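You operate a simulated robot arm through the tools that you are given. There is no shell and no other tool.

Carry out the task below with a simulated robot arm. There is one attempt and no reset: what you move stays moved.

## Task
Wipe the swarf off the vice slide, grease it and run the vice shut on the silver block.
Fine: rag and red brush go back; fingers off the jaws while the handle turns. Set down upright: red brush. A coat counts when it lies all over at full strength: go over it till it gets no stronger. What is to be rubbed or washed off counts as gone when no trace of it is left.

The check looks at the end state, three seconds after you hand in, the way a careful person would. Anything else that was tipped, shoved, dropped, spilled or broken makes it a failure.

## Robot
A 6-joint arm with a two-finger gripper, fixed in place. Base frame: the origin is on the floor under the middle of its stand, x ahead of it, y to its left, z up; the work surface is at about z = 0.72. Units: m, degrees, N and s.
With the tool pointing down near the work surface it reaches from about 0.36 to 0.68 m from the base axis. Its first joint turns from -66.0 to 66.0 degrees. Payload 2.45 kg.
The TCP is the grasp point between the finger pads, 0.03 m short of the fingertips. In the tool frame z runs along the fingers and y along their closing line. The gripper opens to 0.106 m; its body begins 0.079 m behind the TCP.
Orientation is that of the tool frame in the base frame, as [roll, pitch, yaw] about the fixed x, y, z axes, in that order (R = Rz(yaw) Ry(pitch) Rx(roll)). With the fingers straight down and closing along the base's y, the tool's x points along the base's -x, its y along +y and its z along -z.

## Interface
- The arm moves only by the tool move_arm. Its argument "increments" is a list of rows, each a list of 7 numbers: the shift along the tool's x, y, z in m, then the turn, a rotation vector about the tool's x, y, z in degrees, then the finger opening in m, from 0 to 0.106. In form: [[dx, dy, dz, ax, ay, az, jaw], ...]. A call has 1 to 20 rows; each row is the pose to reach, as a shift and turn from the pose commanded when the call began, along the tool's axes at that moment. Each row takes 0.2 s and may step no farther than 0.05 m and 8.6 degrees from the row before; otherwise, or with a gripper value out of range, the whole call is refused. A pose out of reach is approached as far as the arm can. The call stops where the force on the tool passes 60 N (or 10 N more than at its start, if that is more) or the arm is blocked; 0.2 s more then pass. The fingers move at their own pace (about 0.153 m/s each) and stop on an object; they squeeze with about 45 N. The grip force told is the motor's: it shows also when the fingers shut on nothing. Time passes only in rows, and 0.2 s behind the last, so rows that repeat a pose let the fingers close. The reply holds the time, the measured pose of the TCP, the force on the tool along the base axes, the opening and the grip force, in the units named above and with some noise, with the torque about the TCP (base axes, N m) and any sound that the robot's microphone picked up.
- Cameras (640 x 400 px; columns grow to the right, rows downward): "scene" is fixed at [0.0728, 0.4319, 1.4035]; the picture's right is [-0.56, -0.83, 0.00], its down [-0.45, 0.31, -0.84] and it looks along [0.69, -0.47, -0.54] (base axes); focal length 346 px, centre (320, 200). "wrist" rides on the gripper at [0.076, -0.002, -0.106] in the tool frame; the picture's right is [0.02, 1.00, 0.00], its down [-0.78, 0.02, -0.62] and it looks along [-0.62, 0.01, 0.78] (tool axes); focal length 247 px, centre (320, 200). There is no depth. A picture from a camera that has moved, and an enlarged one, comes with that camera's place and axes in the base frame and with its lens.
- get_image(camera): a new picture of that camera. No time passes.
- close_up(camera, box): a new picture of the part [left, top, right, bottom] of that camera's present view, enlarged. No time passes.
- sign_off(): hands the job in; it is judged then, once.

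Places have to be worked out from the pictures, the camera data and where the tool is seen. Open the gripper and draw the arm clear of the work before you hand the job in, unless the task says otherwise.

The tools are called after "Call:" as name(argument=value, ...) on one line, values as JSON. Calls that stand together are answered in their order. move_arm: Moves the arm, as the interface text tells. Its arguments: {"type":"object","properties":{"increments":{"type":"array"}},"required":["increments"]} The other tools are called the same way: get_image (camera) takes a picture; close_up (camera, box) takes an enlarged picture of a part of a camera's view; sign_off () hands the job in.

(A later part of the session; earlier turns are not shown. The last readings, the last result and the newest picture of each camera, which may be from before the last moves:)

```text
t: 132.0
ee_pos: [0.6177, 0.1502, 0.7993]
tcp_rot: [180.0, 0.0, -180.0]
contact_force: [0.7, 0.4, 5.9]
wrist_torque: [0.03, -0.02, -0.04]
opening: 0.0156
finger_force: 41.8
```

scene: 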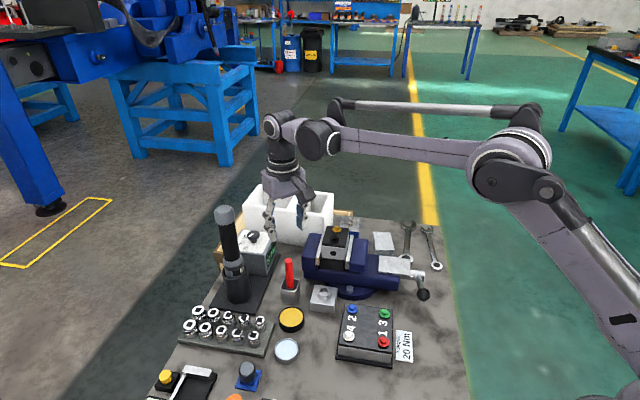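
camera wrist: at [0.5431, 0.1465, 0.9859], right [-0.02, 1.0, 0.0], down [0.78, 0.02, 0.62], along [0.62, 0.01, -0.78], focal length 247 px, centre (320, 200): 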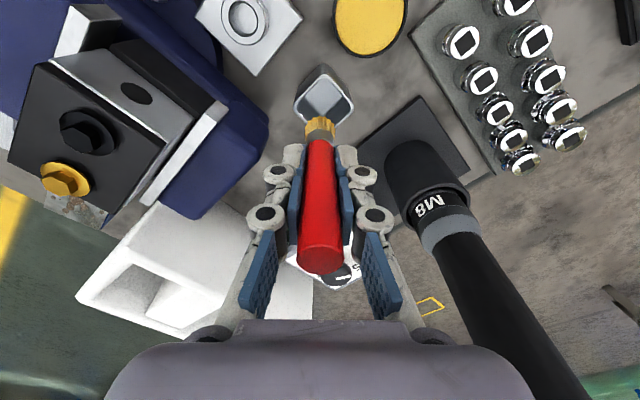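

The bristles rest on the cup's floor with 5.9 N. I open the fingers and wait.

Call:
move_arm(increments=[[0, 0, 0, 0, 0, 0, 0.025], [0, 0, 0, 0, 0, 0, 0.04], [0, 0, 0, 0, 0, 0, 0.05], [0, 0, 0, 0, 0, 0, 0.05]])

Call:
get_image(camera="wrist")

Call:
close_up(camera="scene", box=[255, 230, 335, 320])

```text
t: 133.0
ee_pos: [0.6184, 0.1503, 0.7995]
tcp_rot: [179.9, 0.0, 179.9]
contact_force: [-0.2, -1.0, -0.3]
wrist_torque: [-0.01, -0.01, -0.02]
opening: 0.0498
finger_force: 0.0
```

```text
taken
camera wrist: at [0.5434, 0.1477, 0.9053], right [-0.02, 1.0, 0.0], down [0.78, 0.02, 0.62], along [0.62, 0.01, -0.78], focal length 247 px, centre (320, 200)
```

wrist: 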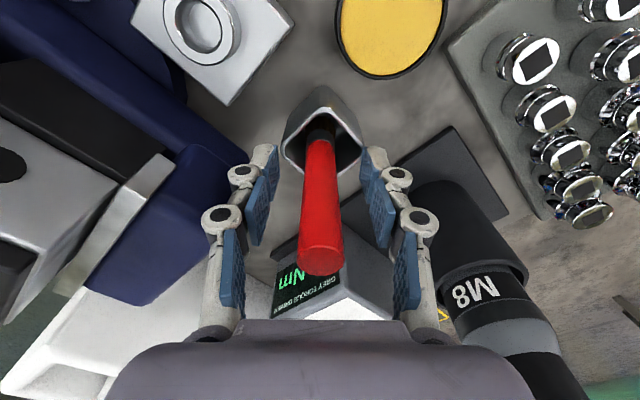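

```text
4.44 times, centred on (295, 275) of scene
camera zoom: at [0.0728, 0.4319, 1.4035], right [-0.56, -0.83, 0.0], down [-0.45, 0.31, -0.84], along [0.69, -0.47, -0.54], focal length 1536 px, centre (431, -133)
```

zoom: 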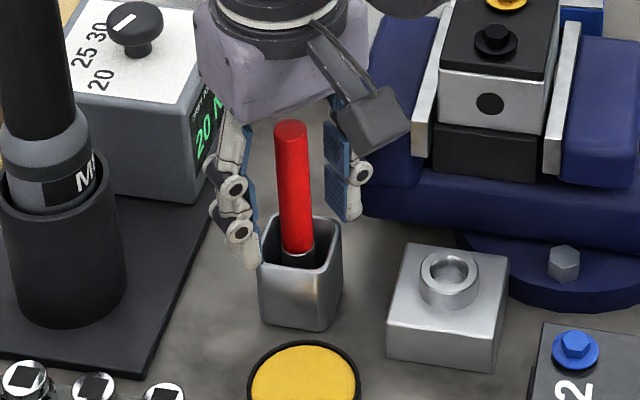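

The brush stands upright in its cup on its own. I rise straight up and check it again.

Call:
move_arm(increments=[[0, 0, -0.03, 0, 0, 0, 0.05], [0, 0, -0.07, 0, 0, 0, 0.05], [0, 0, -0.11, 0, 0, 0, 0.05], [0, 0, -0.15, 0, 0, 0, 0.05], [0, 0, -0.15, 0, 0, 0, 0.05]])

Call:
close_up(camera="scene", box=[255, 230, 335, 320])

Call:
close_up(camera="wrist", box=[280, 40, 370, 140])

```text
t: 134.2
ee_pos: [0.6191, 0.1508, 0.9496]
tcp_rot: [179.9, 0.0, 180.0]
contact_force: [0.2, 0.3, 0.1]
wrist_torque: [0.03, 0.0, -0.01]
opening: 0.0503
finger_force: 0.0
```

```text
4.44 times, centred on (295, 275) of scene
camera zoom: at [0.0728, 0.4319, 1.4035], right [-0.56, -0.83, 0.0], down [-0.45, 0.31, -0.84], along [0.69, -0.47, -0.54], focal length 1536 px, centre (431, -133)
```

zoom: 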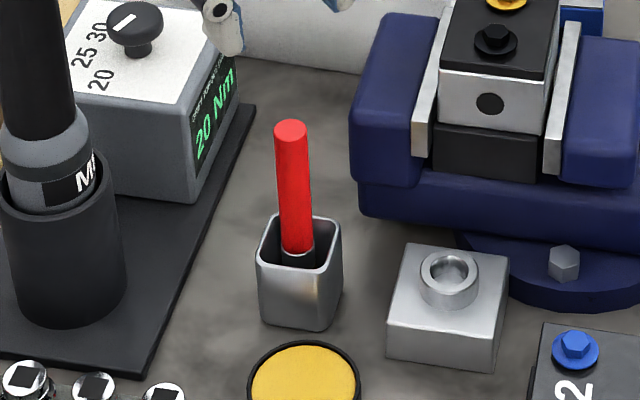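

```text
4.00 times, centred on (325, 90) of wrist
camera zoom: at [0.5431, 0.1481, 1.0551], right [-0.02, 1.0, 0.0], down [0.78, 0.02, 0.62], along [0.62, 0.01, -0.78], focal length 988 px, centre (300, 640)
```

zoom: 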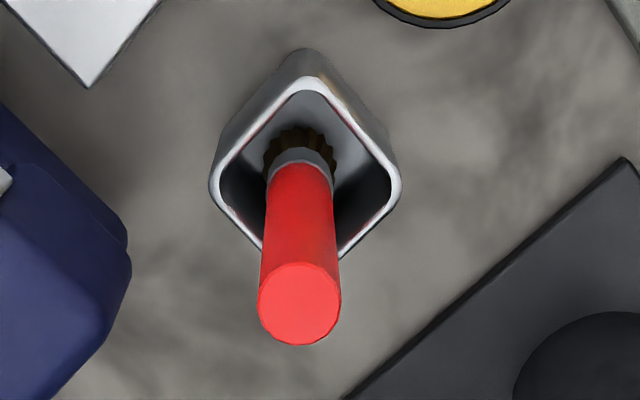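

The brush is back in its cup, upright. Next the handle: I move to above the handle ball with the closing line along the spindle axis (yaw 135°) for a closer look.

Call:
move_arm(increments=[[0.03, -0.027, 0, 0, 0, 6, 0.06], [0.06, -0.054, 0, 0, 0, 12, 0.07], [0.09, -0.081, 0, 0, 0, 18, 0.08], [0.12, -0.108, 0, 0, 0, 24, 0.08], [0.15, -0.135, 0, 0, 0, 30, 0.08], [0.18, -0.16, 0, 0, 0, 36, 0.08], [0.205, -0.18, 0, 0, 0, 42, 0.08], [0.219, -0.191, 0, 0, 0, 45, 0.08], [0.219, -0.191, 0, 0, 0, 45, 0.08]])

Call:
get_image(camera="wrist")

Call:
get_image(camera="scene")

```text
t: 136.2
ee_pos: [0.3982, -0.0413, 0.9492]
tcp_rot: [180.0, 0.0, 134.8]
contact_force: [-0.7, -0.9, 0.1]
wrist_torque: [-0.01, -0.01, 0.03]
opening: 0.08
finger_force: 0.1
```

```text
taken
camera wrist: at [0.3447, 0.0115, 1.0553], right [0.69, 0.72, 0.0], down [0.56, -0.54, 0.62], along [0.45, -0.43, -0.78], focal length 247 px, centre (320, 200)
```

wrist: 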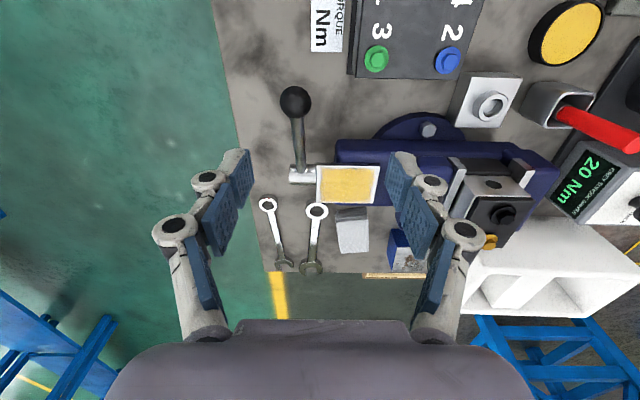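

```text
taken
```

scene: 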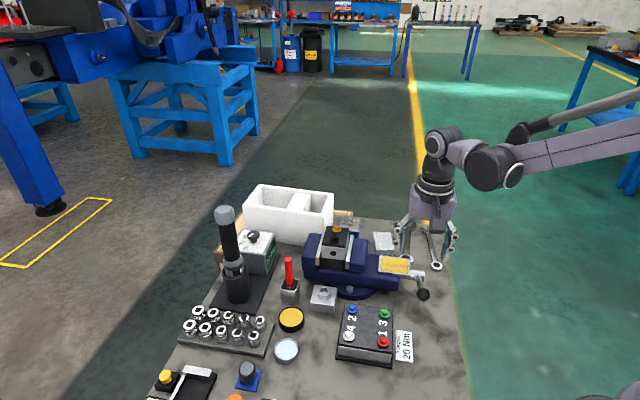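

The vice now lies square in the wrist view. I enlarge the handle and the jaws for measurement.

Call:
close_up(camera="wrist", box=[260, 70, 400, 220])

Call:
close_up(camera="wrist", box=[400, 120, 580, 260])

Call:
close_up(camera="scene", box=[300, 220, 380, 290])

```text
2.67 times, centred on (330, 145) of wrist
camera zoom: at [0.3447, 0.0115, 1.0553], right [0.69, 0.72, 0.0], down [0.56, -0.54, 0.62], along [0.45, -0.43, -0.78], focal length 659 px, centre (293, 347)
```

zoom: 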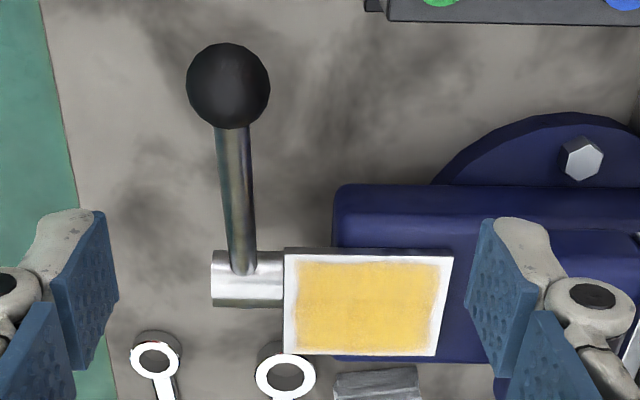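

```text
2.86 times, centred on (490, 190) of wrist
camera zoom: at [0.3447, 0.0115, 1.0553], right [0.69, 0.72, 0.0], down [0.56, -0.54, 0.62], along [0.45, -0.43, -0.78], focal length 706 px, centre (-166, 229)
```

zoom: 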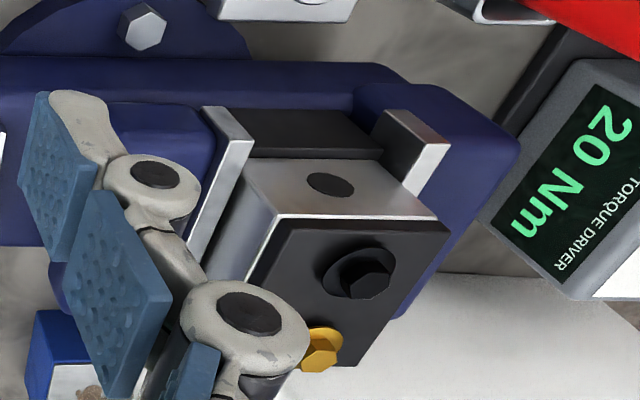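

```text
5.71 times, centred on (340, 255) of scene
camera zoom: at [0.0728, 0.4319, 1.4035], right [-0.56, -0.83, 0.0], down [-0.45, 0.31, -0.84], along [0.69, -0.47, -0.54], focal length 1975 px, centre (206, -114)
```

zoom: 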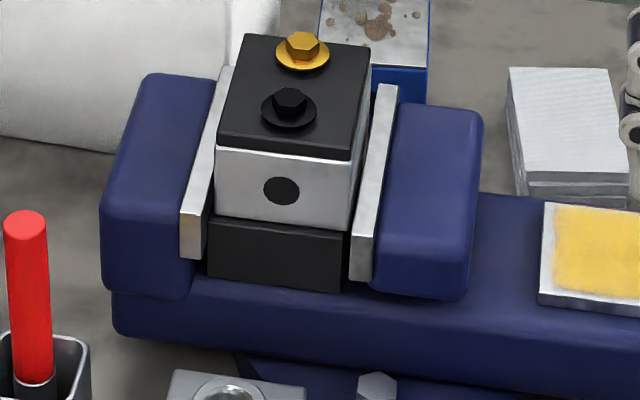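

From the two views the ball is about 30 mm across, at (0.3815, -0.056, 0.811). That puts it about 0.123 m from the spindle axis and some 20° above horizontal on the left. I lower over it with fingers 0.055 apart, stopping a little high to check the alignment.

Call:
move_arm(increments=[[0.0005, -0.01, 0.02, 0, 0, 0, 0.065], [0.0014, -0.0222, 0.05, 0, 0, 0, 0.055], [0.0014, -0.0222, 0.085, 0, 0, 0, 0.055], [0.0014, -0.0222, 0.085, 0, 0, 0, 0.055]])

Call:
get_image(camera="wrist")

Call:
close_up(camera="scene", box=[380, 220, 460, 320])

```text
t: 137.2
ee_pos: [0.3821, -0.0542, 0.8643]
tcp_rot: [180.0, 0.0, 135.0]
contact_force: [-0.7, 0.8, -0.1]
wrist_torque: [-0.02, 0.04, -0.03]
opening: 0.0551
finger_force: 0.1
```

```text
taken
camera wrist: at [0.3283, -0.0026, 0.9702], right [0.69, 0.72, 0.0], down [0.57, -0.54, 0.62], along [0.45, -0.43, -0.78], focal length 247 px, centre (320, 200)
```

wrist: 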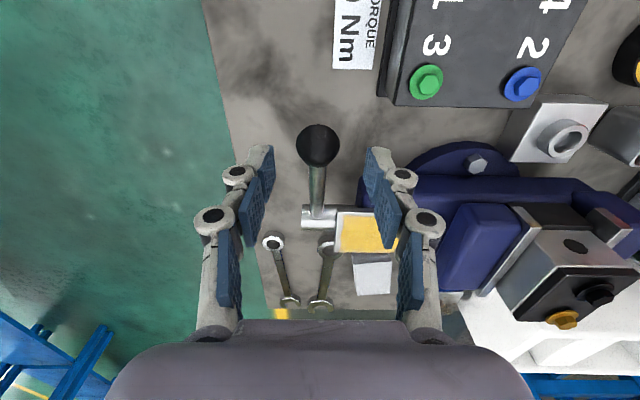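

```text
4.00 times, centred on (420, 270) of scene
camera zoom: at [0.0728, 0.4319, 1.4035], right [-0.56, -0.83, 0.0], down [-0.45, 0.31, -0.84], along [0.69, -0.47, -0.54], focal length 1382 px, centre (-80, -80)
```

zoom: 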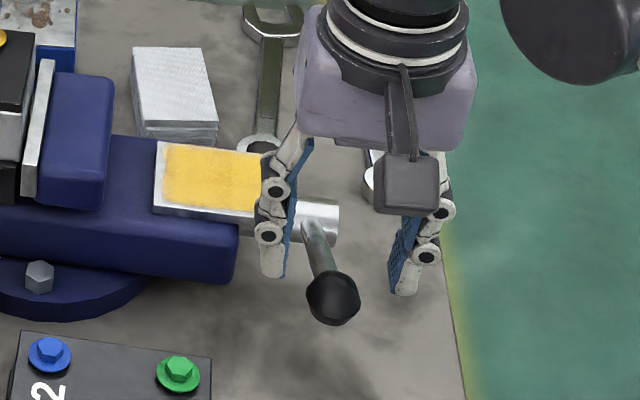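

The ball sits centrally between the fingers. I lower to its height (z ≈ 0.815) and check before closing.

Call:
move_arm(increments=[[-0.0007, -0.0021, 0.02, 0, 0, 0, 0.055], [-0.0007, -0.0021, 0.04, 0, 0, 0, 0.055], [-0.0007, -0.0021, 0.049, 0, 0, 0, 0.055], [-0.0007, -0.0021, 0.049, 0, 0, 0, 0.055]])

Call:
get_image(camera="wrist")

Call:
close_up(camera="scene", box=[380, 220, 460, 320])

```text
t: 138.2
ee_pos: [0.3807, -0.0567, 0.8156]
tcp_rot: [-179.9, 0.1, 135.0]
contact_force: [0.0, 0.7, -0.6]
wrist_torque: [-0.01, 0.01, -0.03]
opening: 0.0552
finger_force: 0.0
```

```text
taken
camera wrist: at [0.3275, -0.0048, 0.9212], right [0.69, 0.72, 0.0], down [0.57, -0.54, 0.62], along [0.45, -0.43, -0.78], focal length 247 px, centre (320, 200)
```

wrist: 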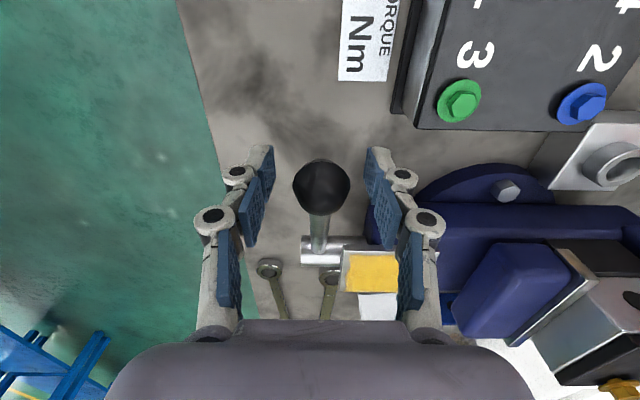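

```text
4.00 times, centred on (420, 270) of scene
camera zoom: at [0.0728, 0.4319, 1.4035], right [-0.56, -0.83, 0.0], down [-0.45, 0.31, -0.84], along [0.69, -0.47, -0.54], focal length 1382 px, centre (-80, -80)
```

zoom: 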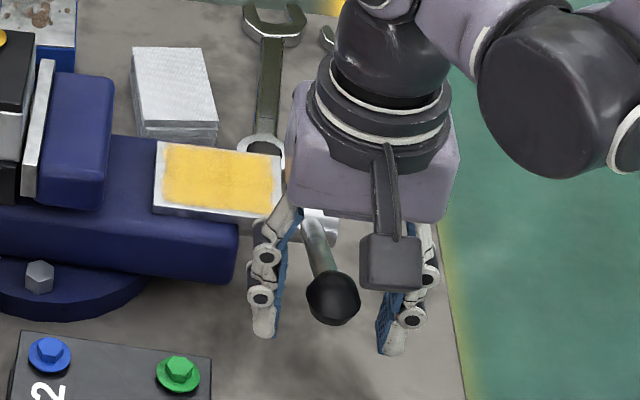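

The ball is exactly at the grasp point (image 320, 187). I close on it.

Call:
move_arm(increments=[[0, 0, 0, 0, 0, 0, 0.035], [0, 0, 0, 0, 0, 0, 0.025], [0, 0, 0, 0, 0, 0, 0.02], [0, 0, 0, 0, 0, 0, 0.02]])

Call:
get_image(camera="wrist")

```text
t: 139.2
ee_pos: [0.3809, -0.0569, 0.8158]
tcp_rot: [179.9, 0.0, 135.0]
contact_force: [6.0, 5.1, -2.9]
wrist_torque: [0.12, 0.15, -0.02]
opening: 0.0277
finger_force: 45.2
```

```text
taken
camera wrist: at [0.3279, -0.0045, 0.9214], right [0.69, 0.72, 0.0], down [0.56, -0.54, 0.62], along [0.45, -0.43, -0.78], focal length 247 px, centre (320, 200)
```

wrist: 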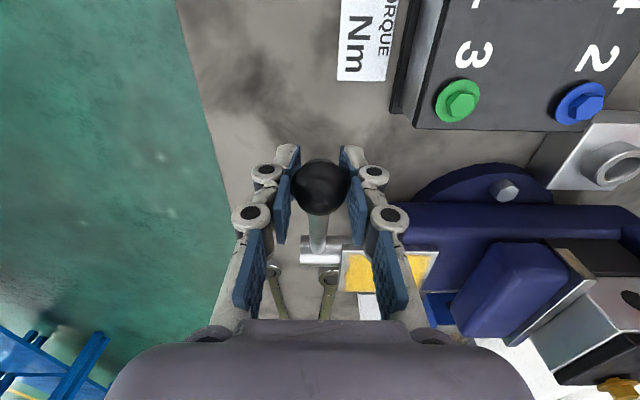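

Gripped on the ball at 0.0277. The fingers are well away from the jaws. I try the first 8° of the turn, up and over (clockwise seen from the handle end), in small rows.

Call:
move_arm(increments=[[-0.0016, 0, -0.004, 0, 0, 0, 0.02], [-0.0034, 0, -0.0079, 0, 0, 0, 0.02], [-0.0053, 0, -0.0118, 0, 0, 0, 0.02], [-0.0074, 0, -0.0156, 0, 0, 0, 0.02]])

Call:
get_image(camera="wrist")

Call:
close_up(camera="scene", box=[300, 220, 380, 290])

```text
t: 140.2
ee_pos: [0.388, -0.0622, 0.8302]
tcp_rot: [179.9, 0.2, 134.9]
contact_force: [18.3, -0.9, -24.4]
wrist_torque: [0.81, 0.9, -0.13]
opening: 0.028
finger_force: 45.1
```

```text
taken
camera wrist: at [0.3344, -0.0109, 0.9364], right [0.69, 0.72, 0.0], down [0.56, -0.54, 0.62], along [0.45, -0.43, -0.78], focal length 247 px, centre (320, 200)
```

wrist: 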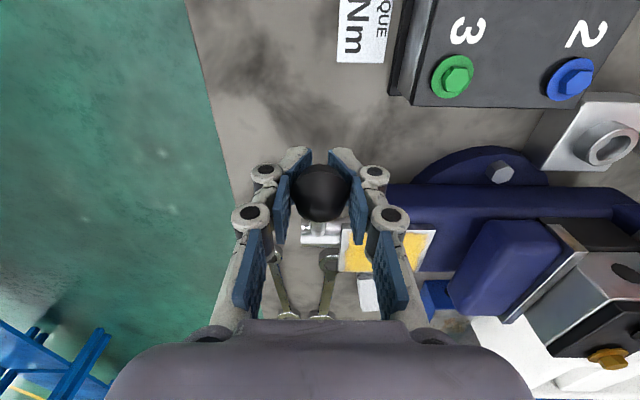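

```text
5.71 times, centred on (340, 255) of scene
camera zoom: at [0.0736, 0.4318, 1.4035], right [-0.56, -0.83, 0.0], down [-0.45, 0.31, -0.84], along [0.69, -0.47, -0.54], focal length 1975 px, centre (206, -114)
```

zoom: 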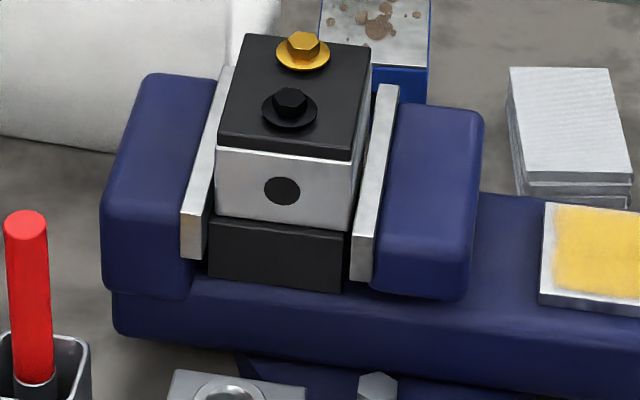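

The handle follows: 15 N of resistance along the turn and a 24 N inward pull, so my circle is about 1 mm too wide. I shrink the radius slightly and go on to about 45°.

Call:
move_arm(increments=[[-0.0051, -0.0003, -0.0054, 0, 0, 0, 0.02], [-0.0099, -0.0003, -0.0124, 0, 0, 0, 0.02], [-0.0153, -0.0003, -0.019, 0, 0, 0, 0.02], [-0.0211, -0.0003, -0.0252, 0, 0, 0, 0.02]])

Call:
get_image(camera="wrist")

Call:
close_up(camera="scene", box=[300, 220, 380, 290])

```text
t: 141.2
ee_pos: [0.4018, -0.077, 0.8546]
tcp_rot: [179.9, 0.1, 135.0]
contact_force: [18.1, 2.8, -33.0]
wrist_torque: [0.91, 1.12, -0.05]
opening: 0.028
finger_force: 44.3
```

```text
taken
camera wrist: at [0.3487, -0.0253, 0.9619], right [0.69, 0.72, 0.0], down [0.57, -0.54, 0.62], along [0.45, -0.43, -0.78], focal length 247 px, centre (320, 200)
```

wrist: 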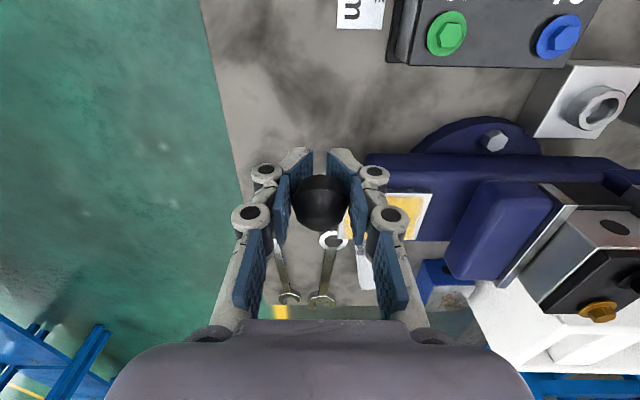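

```text
5.71 times, centred on (340, 255) of scene
camera zoom: at [0.0737, 0.4318, 1.4035], right [-0.56, -0.83, 0.0], down [-0.45, 0.31, -0.84], along [0.69, -0.47, -0.54], focal length 1975 px, centre (206, -114)
```

zoom: 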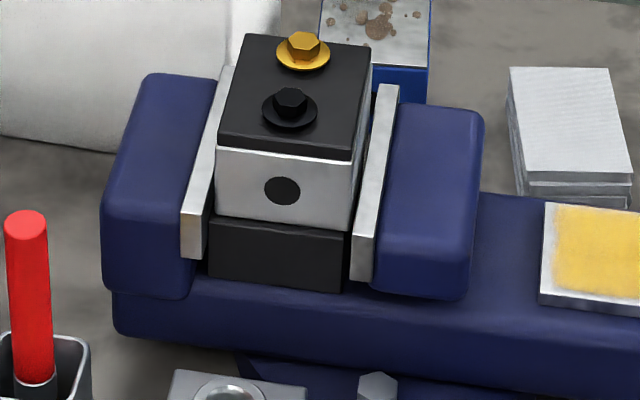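

The ball sits a bit lower in the picture now than at the grip, so I enlarge to see how it has shifted between the fingers.

Call:
close_up(camera="wrist", box=[250, 130, 390, 260])

Call:
close_up(camera="scene", box=[380, 200, 460, 310])

```text
3.08 times, centred on (320, 195) of wrist
camera zoom: at [0.3487, -0.0253, 0.9619], right [0.69, 0.72, 0.0], down [0.57, -0.54, 0.62], along [0.45, -0.43, -0.78], focal length 760 px, centre (320, 215)
```

zoom: 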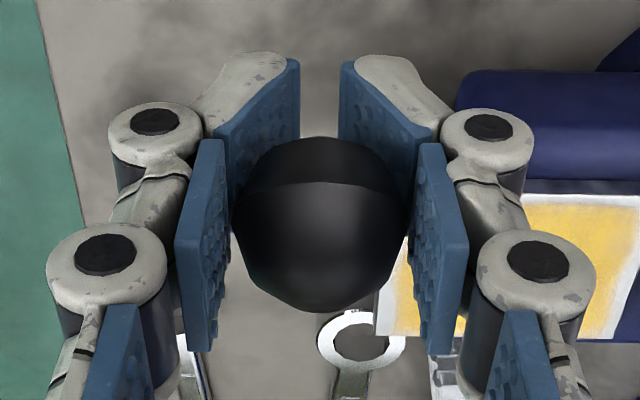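

```text
3.64 times, centred on (420, 255) of scene
camera zoom: at [0.0737, 0.4318, 1.4035], right [-0.56, -0.83, 0.0], down [-0.45, 0.31, -0.84], along [0.69, -0.47, -0.54], focal length 1257 px, centre (-44, 0)
```

zoom: 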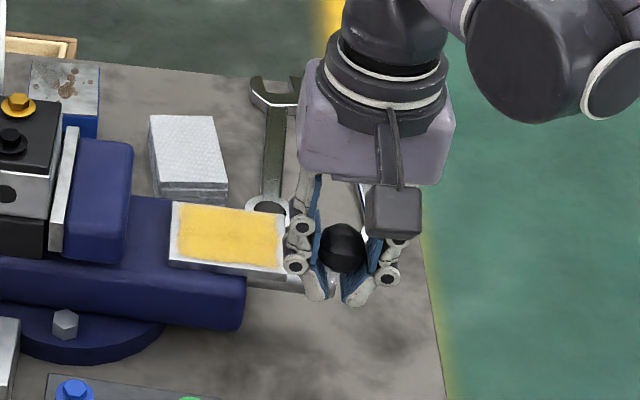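

The fingers have tilted a little around the ball, but the handle is turning and leads slightly. I compare the jaw with the very first enlargement to see whether it is closing.

Call:
close_up(camera="scene", box=[300, 220, 380, 270])

Call:
close_up(camera="scene", box=[335, 235, 365, 275])

```text
8.00 times, centred on (340, 245) of scene
camera zoom: at [0.0737, 0.4318, 1.4035], right [-0.56, -0.83, 0.0], down [-0.45, 0.31, -0.84], along [0.69, -0.47, -0.54], focal length 2764 px, centre (160, -160)
```

zoom: 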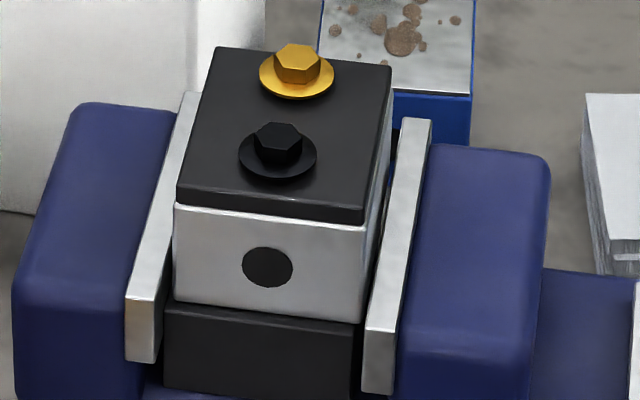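

```text
10.00 times, centred on (350, 255) of scene
camera zoom: at [0.0737, 0.4318, 1.4035], right [-0.56, -0.83, 0.0], down [-0.45, 0.31, -0.84], along [0.69, -0.47, -0.54], focal length 3456 px, centre (20, -350)
```

zoom: 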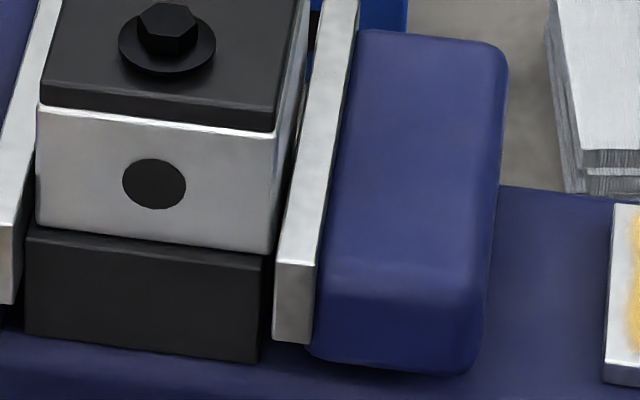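

No visible jaw movement yet after this small angle; the gap is about 2 mm, so much more turn is needed. I open briefly to let the strain out and see whether the handle stays.

Call:
move_arm(increments=[[0, 0, 0, 0, 0, 0, 0.035], [0, 0, 0, 0, 0, 0, 0.05], [0, 0, 0, 0, 0, 0, 0.05]])

Call:
close_up(camera="wrist", box=[250, 130, 390, 260])

Call:
close_up(camera="scene", box=[380, 200, 460, 310])

```text
t: 142.0
ee_pos: [0.4011, -0.0767, 0.8559]
tcp_rot: [180.0, -0.1, 134.9]
contact_force: [0.0, -0.3, 0.0]
wrist_torque: [0.0, -0.03, -0.01]
opening: 0.05
finger_force: 0.1
```

```text
3.08 times, centred on (320, 195) of wrist
camera zoom: at [0.3479, -0.0254, 0.9622], right [0.69, 0.72, 0.0], down [0.57, -0.54, 0.62], along [0.45, -0.43, -0.78], focal length 760 px, centre (320, 215)
```

zoom: 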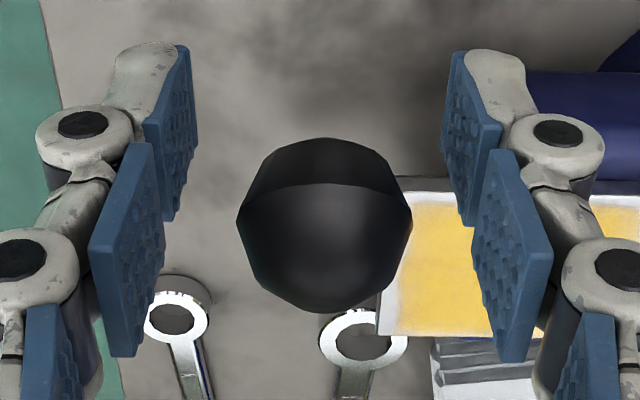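

```text
3.64 times, centred on (420, 255) of scene
camera zoom: at [0.0728, 0.4319, 1.4035], right [-0.56, -0.83, 0.0], down [-0.45, 0.31, -0.84], along [0.69, -0.47, -0.54], focal length 1257 px, centre (-44, 0)
```

zoom: 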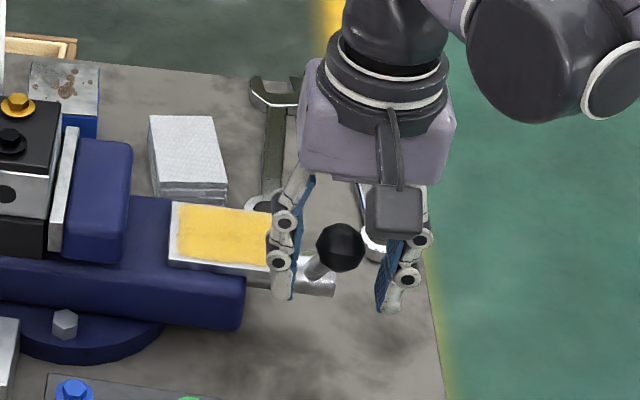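

The handle stays where it is when released. By the views the ball is now at about 51° and lies 7 mm further in and 6 mm higher than the TCP. I centre on it again and re-grip.

Call:
move_arm(increments=[[-0.004, 0, -0.003, 0, 0, 0, 0.05], [-0.0075, 0, -0.006, 0, 0, 0, 0.05], [-0.0075, 0, -0.006, 0, 0, 0, 0.035], [-0.0075, 0, -0.006, 0, 0, 0, 0.02], [-0.0075, 0, -0.006, 0, 0, 0, 0.02]])

Call:
close_up(camera="wrist", box=[250, 130, 390, 260])

```text
t: 143.2
ee_pos: [0.4084, -0.0829, 0.8613]
tcp_rot: [179.9, 0.0, 135.0]
contact_force: [6.6, 7.2, 0.0]
wrist_torque: [-0.03, -0.02, -0.01]
opening: 0.0275
finger_force: 45.4
```

```text
3.08 times, centred on (320, 195) of wrist
camera zoom: at [0.3537, -0.0305, 0.9679], right [0.69, 0.72, 0.0], down [0.56, -0.54, 0.62], along [0.45, -0.43, -0.78], focal length 760 px, centre (320, 215)
```

zoom: 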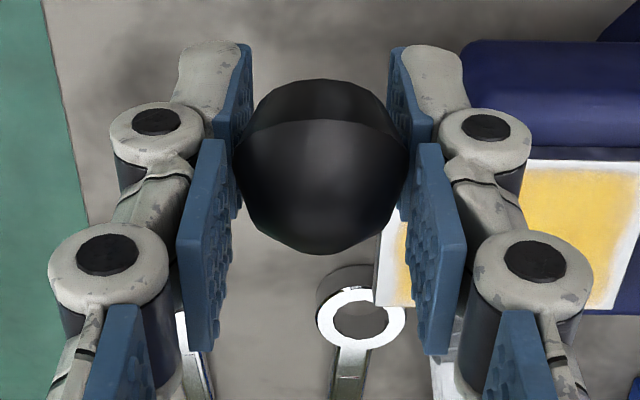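

Well centred again with straight fingers. I continue the arc, using a refined centre (axis z ≈ 0.7645, radius 0.124), to about 67°.

Call:
move_arm(increments=[[-0.0035, 0.0003, -0.0027, 0, 0, 0, 0.02], [-0.007, 0.0003, -0.0052, 0, 0, 0, 0.02], [-0.0106, 0.0003, -0.0076, 0, 0, 0, 0.02], [-0.0143, 0.0003, -0.0098, 0, 0, 0, 0.02], [-0.0181, 0.0003, -0.012, 0, 0, 0, 0.02], [-0.0219, 0.0003, -0.014, 0, 0, 0, 0.02], [-0.0258, 0.0003, -0.0159, 0, 0, 0, 0.02], [-0.0297, 0.0003, -0.0176, 0, 0, 0, 0.02]])

Call:
close_up(camera="wrist", box=[250, 130, 390, 260])

Call:
close_up(camera="scene", box=[300, 220, 380, 270])

```text
t: 145.0
ee_pos: [0.4279, -0.1031, 0.8804]
tcp_rot: [179.9, 0.0, 135.0]
contact_force: [0.5, 12.8, -10.5]
wrist_torque: [0.9, 0.89, -0.04]
opening: 0.0276
finger_force: 44.6
```

```text
3.08 times, centred on (320, 195) of wrist
camera zoom: at [0.3745, -0.0511, 0.986], right [0.69, 0.72, 0.0], down [0.57, -0.54, 0.62], along [0.45, -0.43, -0.78], focal length 760 px, centre (320, 215)
```

zoom: 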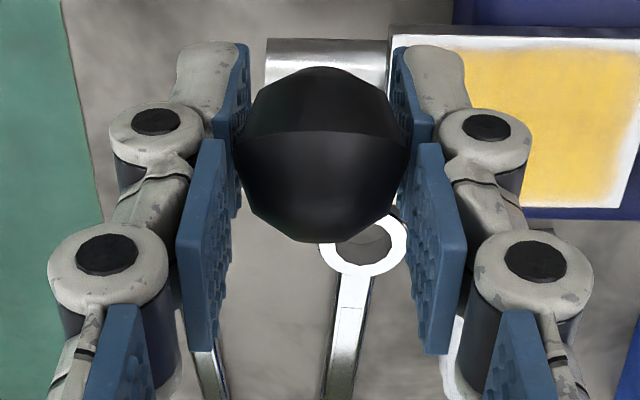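

```text
8.00 times, centred on (340, 245) of scene
camera zoom: at [0.073, 0.4321, 1.4034], right [-0.56, -0.83, 0.0], down [-0.45, 0.31, -0.84], along [0.69, -0.47, -0.54], focal length 2764 px, centre (160, -160)
```

zoom: 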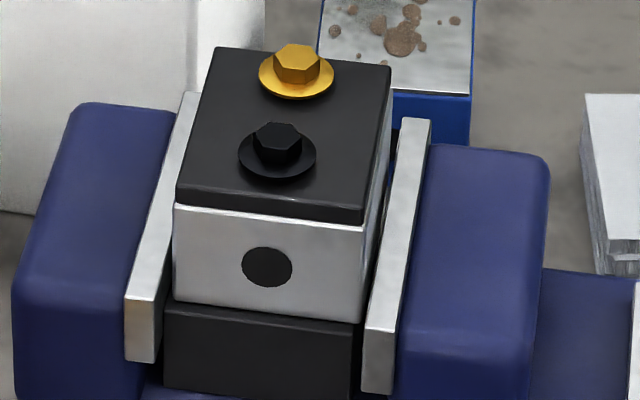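

It tracks well: about 12 N of resistance along the turn and little strain. I carry on over the top to about 95°.

Call:
move_arm(increments=[[-0.0082, 0.0003, -0.0027, 0, 0, 0, 0.02], [-0.0165, 0.0003, -0.0052, 0, 0, 0, 0.02], [-0.0249, 0.0003, -0.007, 0, 0, 0, 0.02], [-0.0335, 0.0003, -0.0083, 0, 0, 0, 0.02], [-0.0421, 0.0003, -0.009, 0, 0, 0, 0.02], [-0.0507, 0.0003, -0.0091, 0, 0, 0, 0.02], [-0.0594, 0.0003, -0.0085, 0, 0, 0, 0.02]])

Call:
get_image(camera="wrist")

Call:
close_up(camera="scene", box=[300, 220, 380, 270])

```text
t: 146.6
ee_pos: [0.4684, -0.1445, 0.8882]
tcp_rot: [-180.0, -0.1, 135.0]
contact_force: [-6.4, 12.5, -14.5]
wrist_torque: [0.85, 0.72, -0.14]
opening: 0.028
finger_force: 44.8
```

```text
taken
camera wrist: at [0.4167, -0.0933, 0.9943], right [0.69, 0.72, 0.0], down [0.57, -0.54, 0.62], along [0.45, -0.43, -0.78], focal length 247 px, centre (320, 200)
```

wrist: 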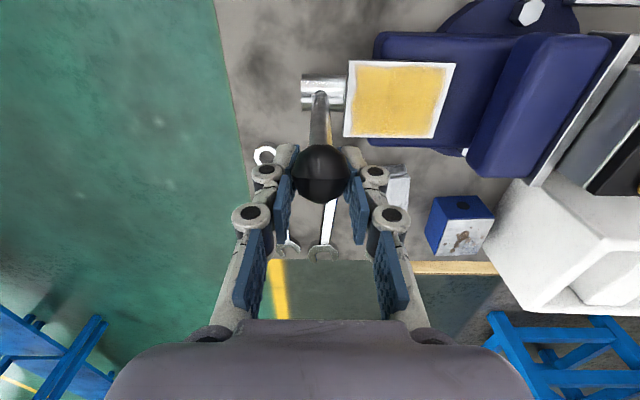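

```text
8.00 times, centred on (340, 245) of scene
camera zoom: at [0.0729, 0.4321, 1.4034], right [-0.56, -0.83, 0.0], down [-0.45, 0.31, -0.84], along [0.69, -0.47, -0.54], focal length 2764 px, centre (160, -160)
```

zoom: 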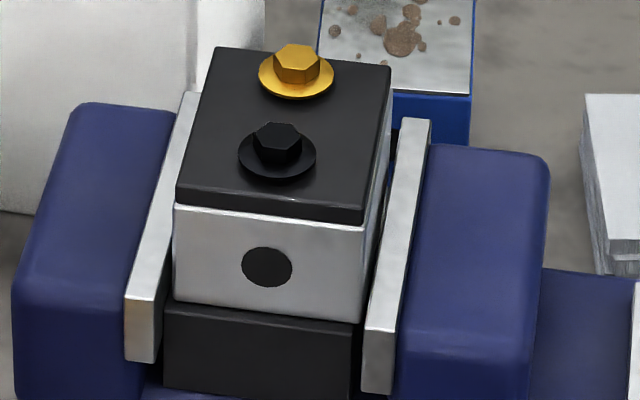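

The handle has passed the top. I look at the gap between jaw plate and block at high enlargement to see which way the jaw moves.

Call:
close_up(camera="scene", box=[338, 230, 362, 272])

Call:
close_up(camera="scene", box=[308, 228, 332, 272])

```text
9.52 times, centred on (350, 251) of scene
camera zoom: at [0.0729, 0.4321, 1.4034], right [-0.56, -0.83, 0.0], down [-0.45, 0.31, -0.84], along [0.69, -0.47, -0.54], focal length 3291 px, centre (34, -286)
```

zoom: 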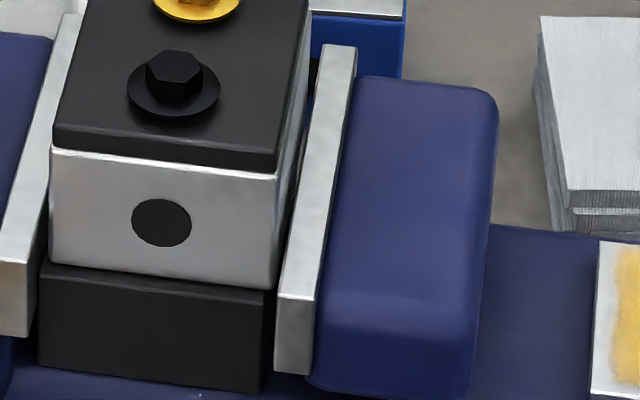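

```text
9.09 times, centred on (320, 250) of scene
camera zoom: at [0.0729, 0.4321, 1.4034], right [-0.56, -0.83, 0.0], down [-0.45, 0.31, -0.84], along [0.69, -0.47, -0.54], focal length 3141 px, centre (320, -254)
```

zoom: 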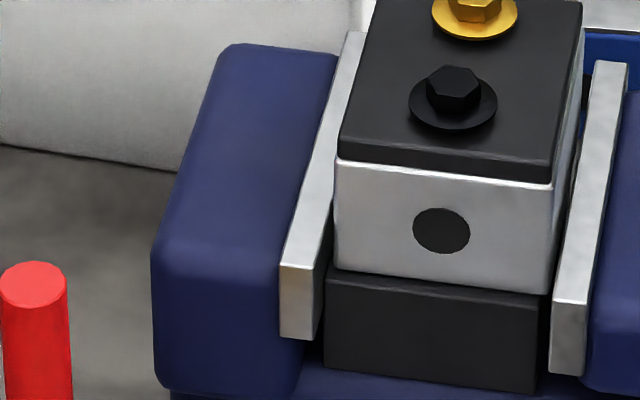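

As far as I can judge the gap by the moving jaw has narrowed, so this is the closing direction. I continue down the other side to about 123°.

Call:
move_arm(increments=[[-0.0086, 0, 0.0016, 0, 0, 0, 0.02], [-0.017, 0, 0.0034, 0, 0, 0, 0.02], [-0.0254, 0, 0.0057, 0, 0, 0, 0.02], [-0.0335, 0, 0.0086, 0, 0, 0, 0.02], [-0.0415, 0, 0.0121, 0, 0, 0, 0.02], [-0.0492, 0, 0.016, 0, 0, 0, 0.02], [-0.0565, 0, 0.0205, 0, 0, 0, 0.02]])

Call:
get_image(camera="wrist")

Call:
close_up(camera="scene", box=[338, 230, 362, 272])

```text
t: 148.2
ee_pos: [0.5096, -0.1853, 0.8672]
tcp_rot: [180.0, 0.0, 135.0]
contact_force: [0.7, 0.1, -0.6]
wrist_torque: [-0.05, -0.01, 0.01]
opening: 0.0202
finger_force: 0.0
```

```text
taken
camera wrist: at [0.4563, -0.1339, 0.9738], right [0.69, 0.72, 0.0], down [0.56, -0.54, 0.62], along [0.45, -0.43, -0.78], focal length 247 px, centre (320, 200)
```

wrist: 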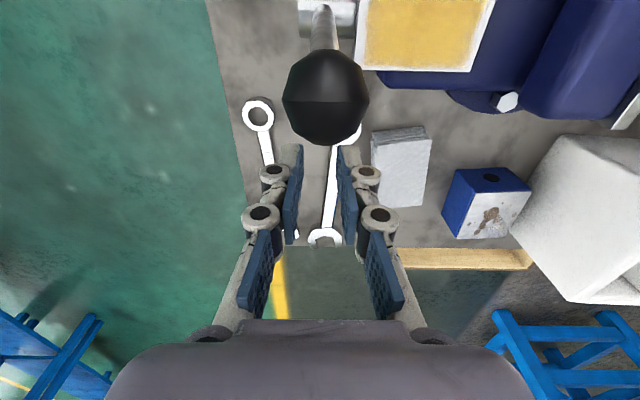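

```text
9.52 times, centred on (350, 251) of scene
camera zoom: at [0.0728, 0.4319, 1.4035], right [-0.56, -0.83, 0.0], down [-0.45, 0.31, -0.84], along [0.69, -0.47, -0.54], focal length 3291 px, centre (34, -286)
```

zoom: 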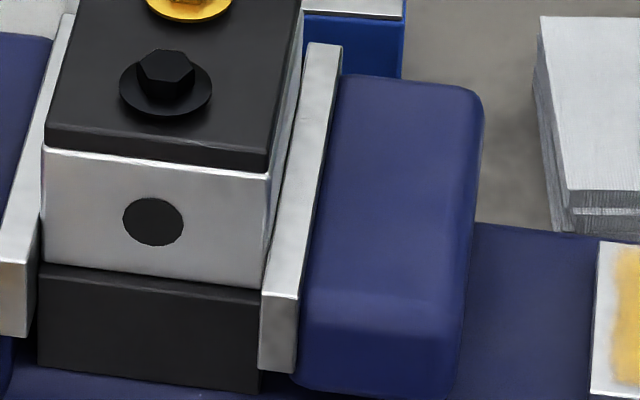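

The fingers have slipped off the ball, but the jaw has clearly moved in and pushed the block along. I stop and look at where handle, jaw and block are now.

Call:
close_up(camera="scene", box=[300, 215, 460, 315])

Call:
close_up(camera="scene", box=[308, 228, 332, 272])

Call:
close_up(camera="wrist", box=[260, 0, 400, 160])

```text
4.00 times, centred on (380, 265) of scene
camera zoom: at [0.0728, 0.4319, 1.4035], right [-0.56, -0.83, 0.0], down [-0.45, 0.31, -0.84], along [0.69, -0.47, -0.54], focal length 1382 px, centre (80, -60)
```

zoom: 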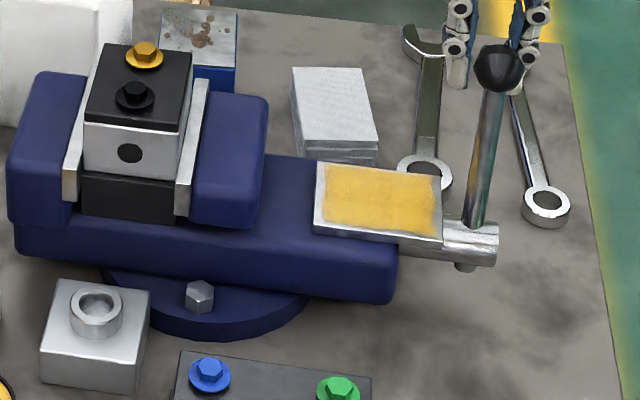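

```text
9.09 times, centred on (320, 250) of scene
camera zoom: at [0.0728, 0.4319, 1.4035], right [-0.56, -0.83, 0.0], down [-0.45, 0.31, -0.84], along [0.69, -0.47, -0.54], focal length 3141 px, centre (320, -254)
```

zoom: 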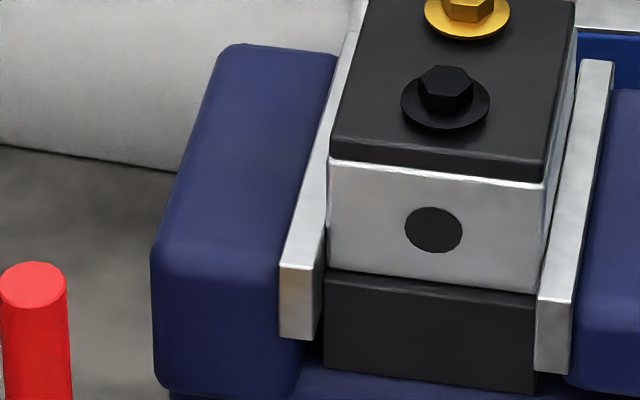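

```text
2.50 times, centred on (330, 80) of wrist
camera zoom: at [0.4563, -0.1339, 0.9738], right [0.69, 0.72, 0.0], down [0.56, -0.54, 0.62], along [0.45, -0.43, -0.78], focal length 617 px, centre (295, 500)
```

zoom: 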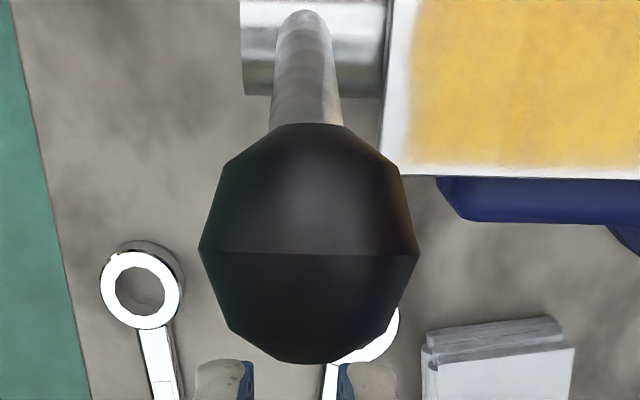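

The handle stands just past upright and the jaw has pressed the block towards the fixed jaw. I rise clear and move so the wrist camera looks straight down both jaw gaps.

Call:
move_arm(increments=[[0, 0, -0.04, 0, 0, 0, 0.02], [0, 0, -0.083, 0, 0, 0, 0.02], [0.025, 0.035, -0.083, 0, 0, 0, 0.02], [0.05, 0.07, -0.083, 0, 0, 0, 0.02], [0.075, 0.105, -0.083, 0, 0, 0, 0.02], [0.1, 0.14, -0.083, 0, 0, 0, 0.02], [0.125, 0.175, -0.083, 0, 0, 0, 0.02], [0.1505, 0.209, -0.083, 0, 0, 0, 0.02], [0.1505, 0.209, -0.083, 0, 0, 0, 0.02]])

Call:
get_image(camera="wrist")

Call:
get_image(camera="scene")

```text
t: 150.2
ee_pos: [0.5516, 0.0702, 0.9511]
tcp_rot: [-179.9, 0.0, 134.9]
contact_force: [0.0, -0.7, 0.2]
wrist_torque: [0.0, -0.01, 0.0]
opening: 0.02
finger_force: 0.1
```

```text
taken
camera wrist: at [0.4979, 0.1218, 1.0573], right [0.69, 0.72, 0.0], down [0.56, -0.54, 0.62], along [0.45, -0.43, -0.78], focal length 247 px, centre (320, 200)
```

wrist: 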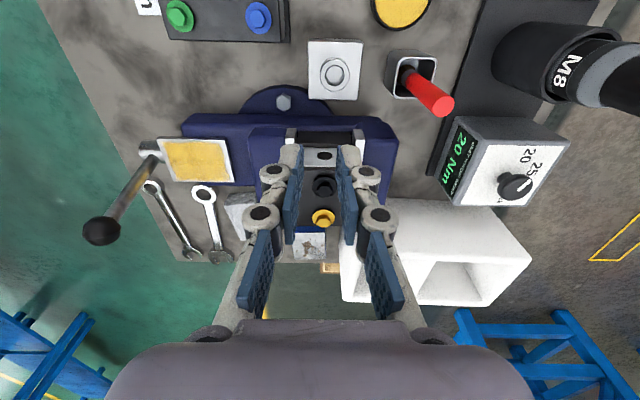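

```text
taken
```

scene: 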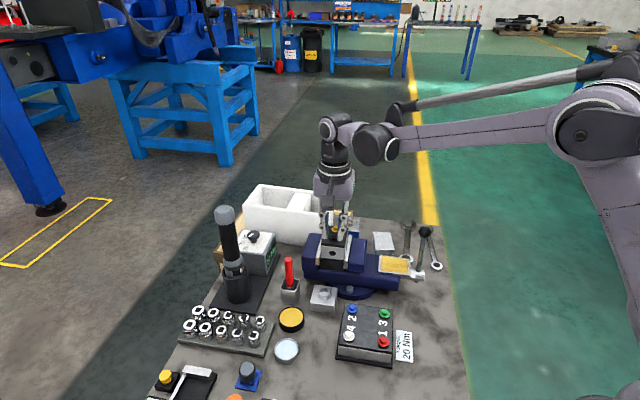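

The fingers cover the block here. I back off 6 cm and look again.

Call:
move_arm(increments=[[0.03, 0.0, -0.01, 0, 0, 0, 0.02], [0.06, 0.0, -0.02, 0, 0, 0, 0.02], [0.07, 0.0, -0.02, 0, 0, 0, 0.02], [0.07, 0.0, -0.02, 0, 0, 0, 0.02]])

Call:
close_up(camera="wrist", box=[240, 50, 420, 190])

Call:
close_up(camera="wrist", box=[280, 70, 380, 150])

```text
t: 151.2
ee_pos: [0.5009, 0.1194, 0.9704]
tcp_rot: [-180.0, 0.0, 135.0]
contact_force: [0.8, -0.9, 0.6]
wrist_torque: [0.01, 0.02, 0.02]
opening: 0.0198
finger_force: 0.0
```

```text
2.86 times, centred on (330, 120) of wrist
camera zoom: at [0.448, 0.1706, 1.0767], right [0.69, 0.72, 0.0], down [0.57, -0.54, 0.62], along [0.45, -0.43, -0.78], focal length 706 px, centre (291, 429)
```

zoom: 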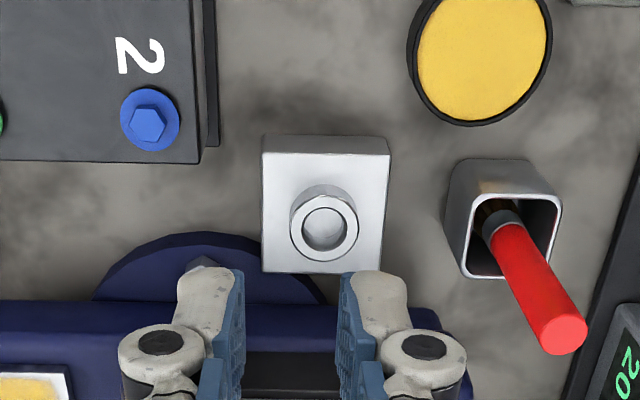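

```text
5.00 times, centred on (330, 110) of wrist
camera zoom: at [0.448, 0.1706, 1.0767], right [0.69, 0.72, 0.0], down [0.57, -0.54, 0.62], along [0.45, -0.43, -0.78], focal length 1235 px, centre (270, 650)
```

zoom: 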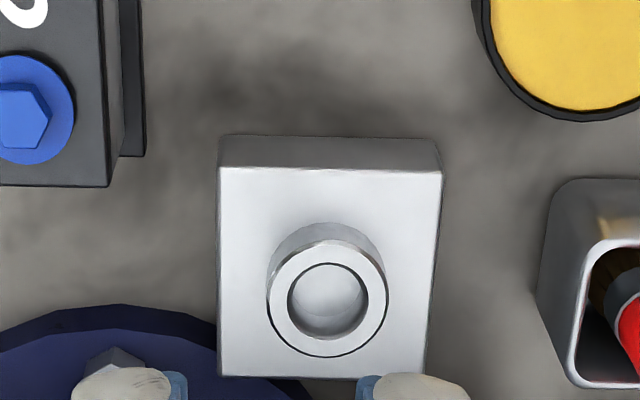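

That moved the wrong way in the picture. I go back past the block so it shows above the fingers.

Call:
move_arm(increments=[[-0.045, 0.0, -0.01, 0, 0, 0, 0.02], [-0.09, 0.0, -0.02, 0, 0, 0, 0.02], [-0.13, 0.0, -0.02, 0, 0, 0, 0.02], [-0.14, 0.0, -0.02, 0, 0, 0, 0.02], [-0.14, 0.0, -0.02, 0, 0, 0, 0.02]])

Call:
close_up(camera="wrist", box=[230, 30, 410, 170])

Call:
close_up(camera="wrist", box=[270, 60, 370, 150])

```text
t: 152.4
ee_pos: [0.5998, 0.0181, 0.9909]
tcp_rot: [-180.0, -0.1, 135.1]
contact_force: [0.4, 0.5, 0.5]
wrist_torque: [0.0, 0.04, 0.0]
opening: 0.0202
finger_force: 0.0
```

```text
2.86 times, centred on (320, 100) of wrist
camera zoom: at [0.547, 0.0707, 1.0974], right [0.69, 0.72, 0.0], down [0.57, -0.54, 0.62], along [0.45, -0.43, -0.78], focal length 706 px, centre (320, 486)
```

zoom: 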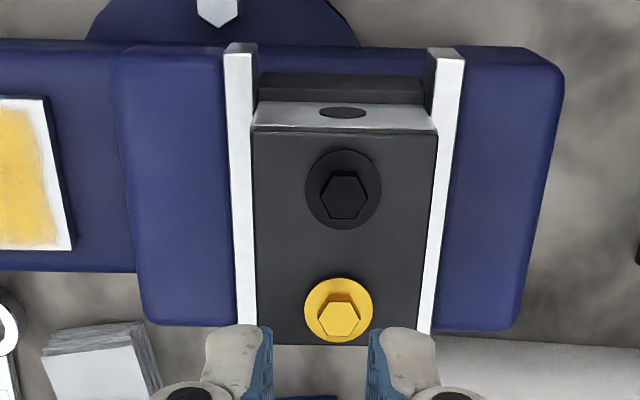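

```text
4.44 times, centred on (320, 105) of wrist
camera zoom: at [0.547, 0.0707, 1.0974], right [0.69, 0.72, 0.0], down [0.57, -0.54, 0.62], along [0.45, -0.43, -0.78], focal length 1098 px, centre (320, 622)
```

zoom: 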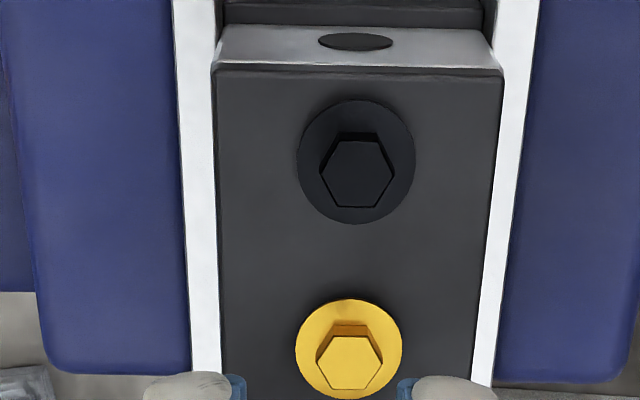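

Seen from straight above, the block now sits tight between both jaw plates. To be sure the vice is really shut I will push the handle a little further with closed fingers from its left side and watch the resistance. I move there, keeping high over the block.

Call:
move_arm(increments=[[0.003, -0.04, 0, 0, 0, 0, 0.0], [0.006, -0.08, 0, 0, 0, 0, 0.0], [0.01, -0.12, 0.01, 0, 0, 0, 0.0], [0.014, -0.165, 0.03, 0, 0, 0, 0.0], [0.017, -0.2065, 0.05, 0, 0, 0, 0.0], [0.017, -0.2065, 0.05, 0, 0, 0, 0.0]])

Call:
get_image(camera="wrist")

Call:
close_up(camera="scene", box=[370, 180, 470, 310])

```text
t: 153.8
ee_pos: [0.443, -0.1142, 0.9411]
tcp_rot: [-179.9, 0.0, 134.9]
contact_force: [0.4, 1.0, 0.1]
wrist_torque: [0.0, 0.0, -0.04]
opening: 0.0
finger_force: 28.7
```

```text
taken
camera wrist: at [0.3888, -0.0619, 1.0472], right [0.69, 0.72, 0.0], down [0.57, -0.54, 0.62], along [0.45, -0.43, -0.78], focal length 247 px, centre (320, 200)
```

wrist: 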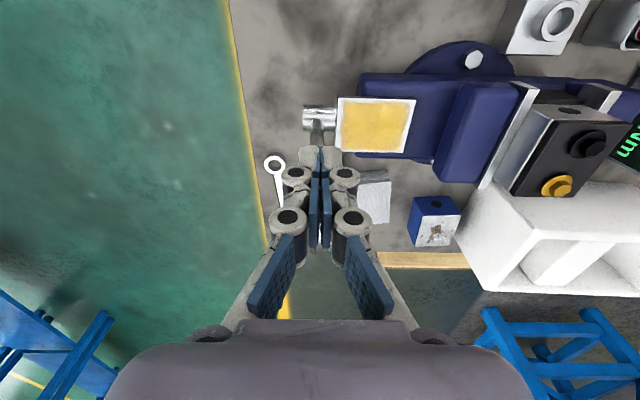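

```text
3.08 times, centred on (420, 245) of scene
camera zoom: at [0.0728, 0.4319, 1.4035], right [-0.56, -0.83, 0.0], down [-0.45, 0.31, -0.84], along [0.69, -0.47, -0.54], focal length 1063 px, centre (12, 62)
```

zoom: 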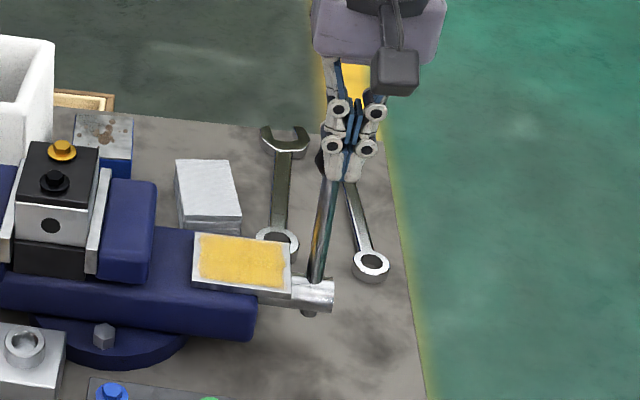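

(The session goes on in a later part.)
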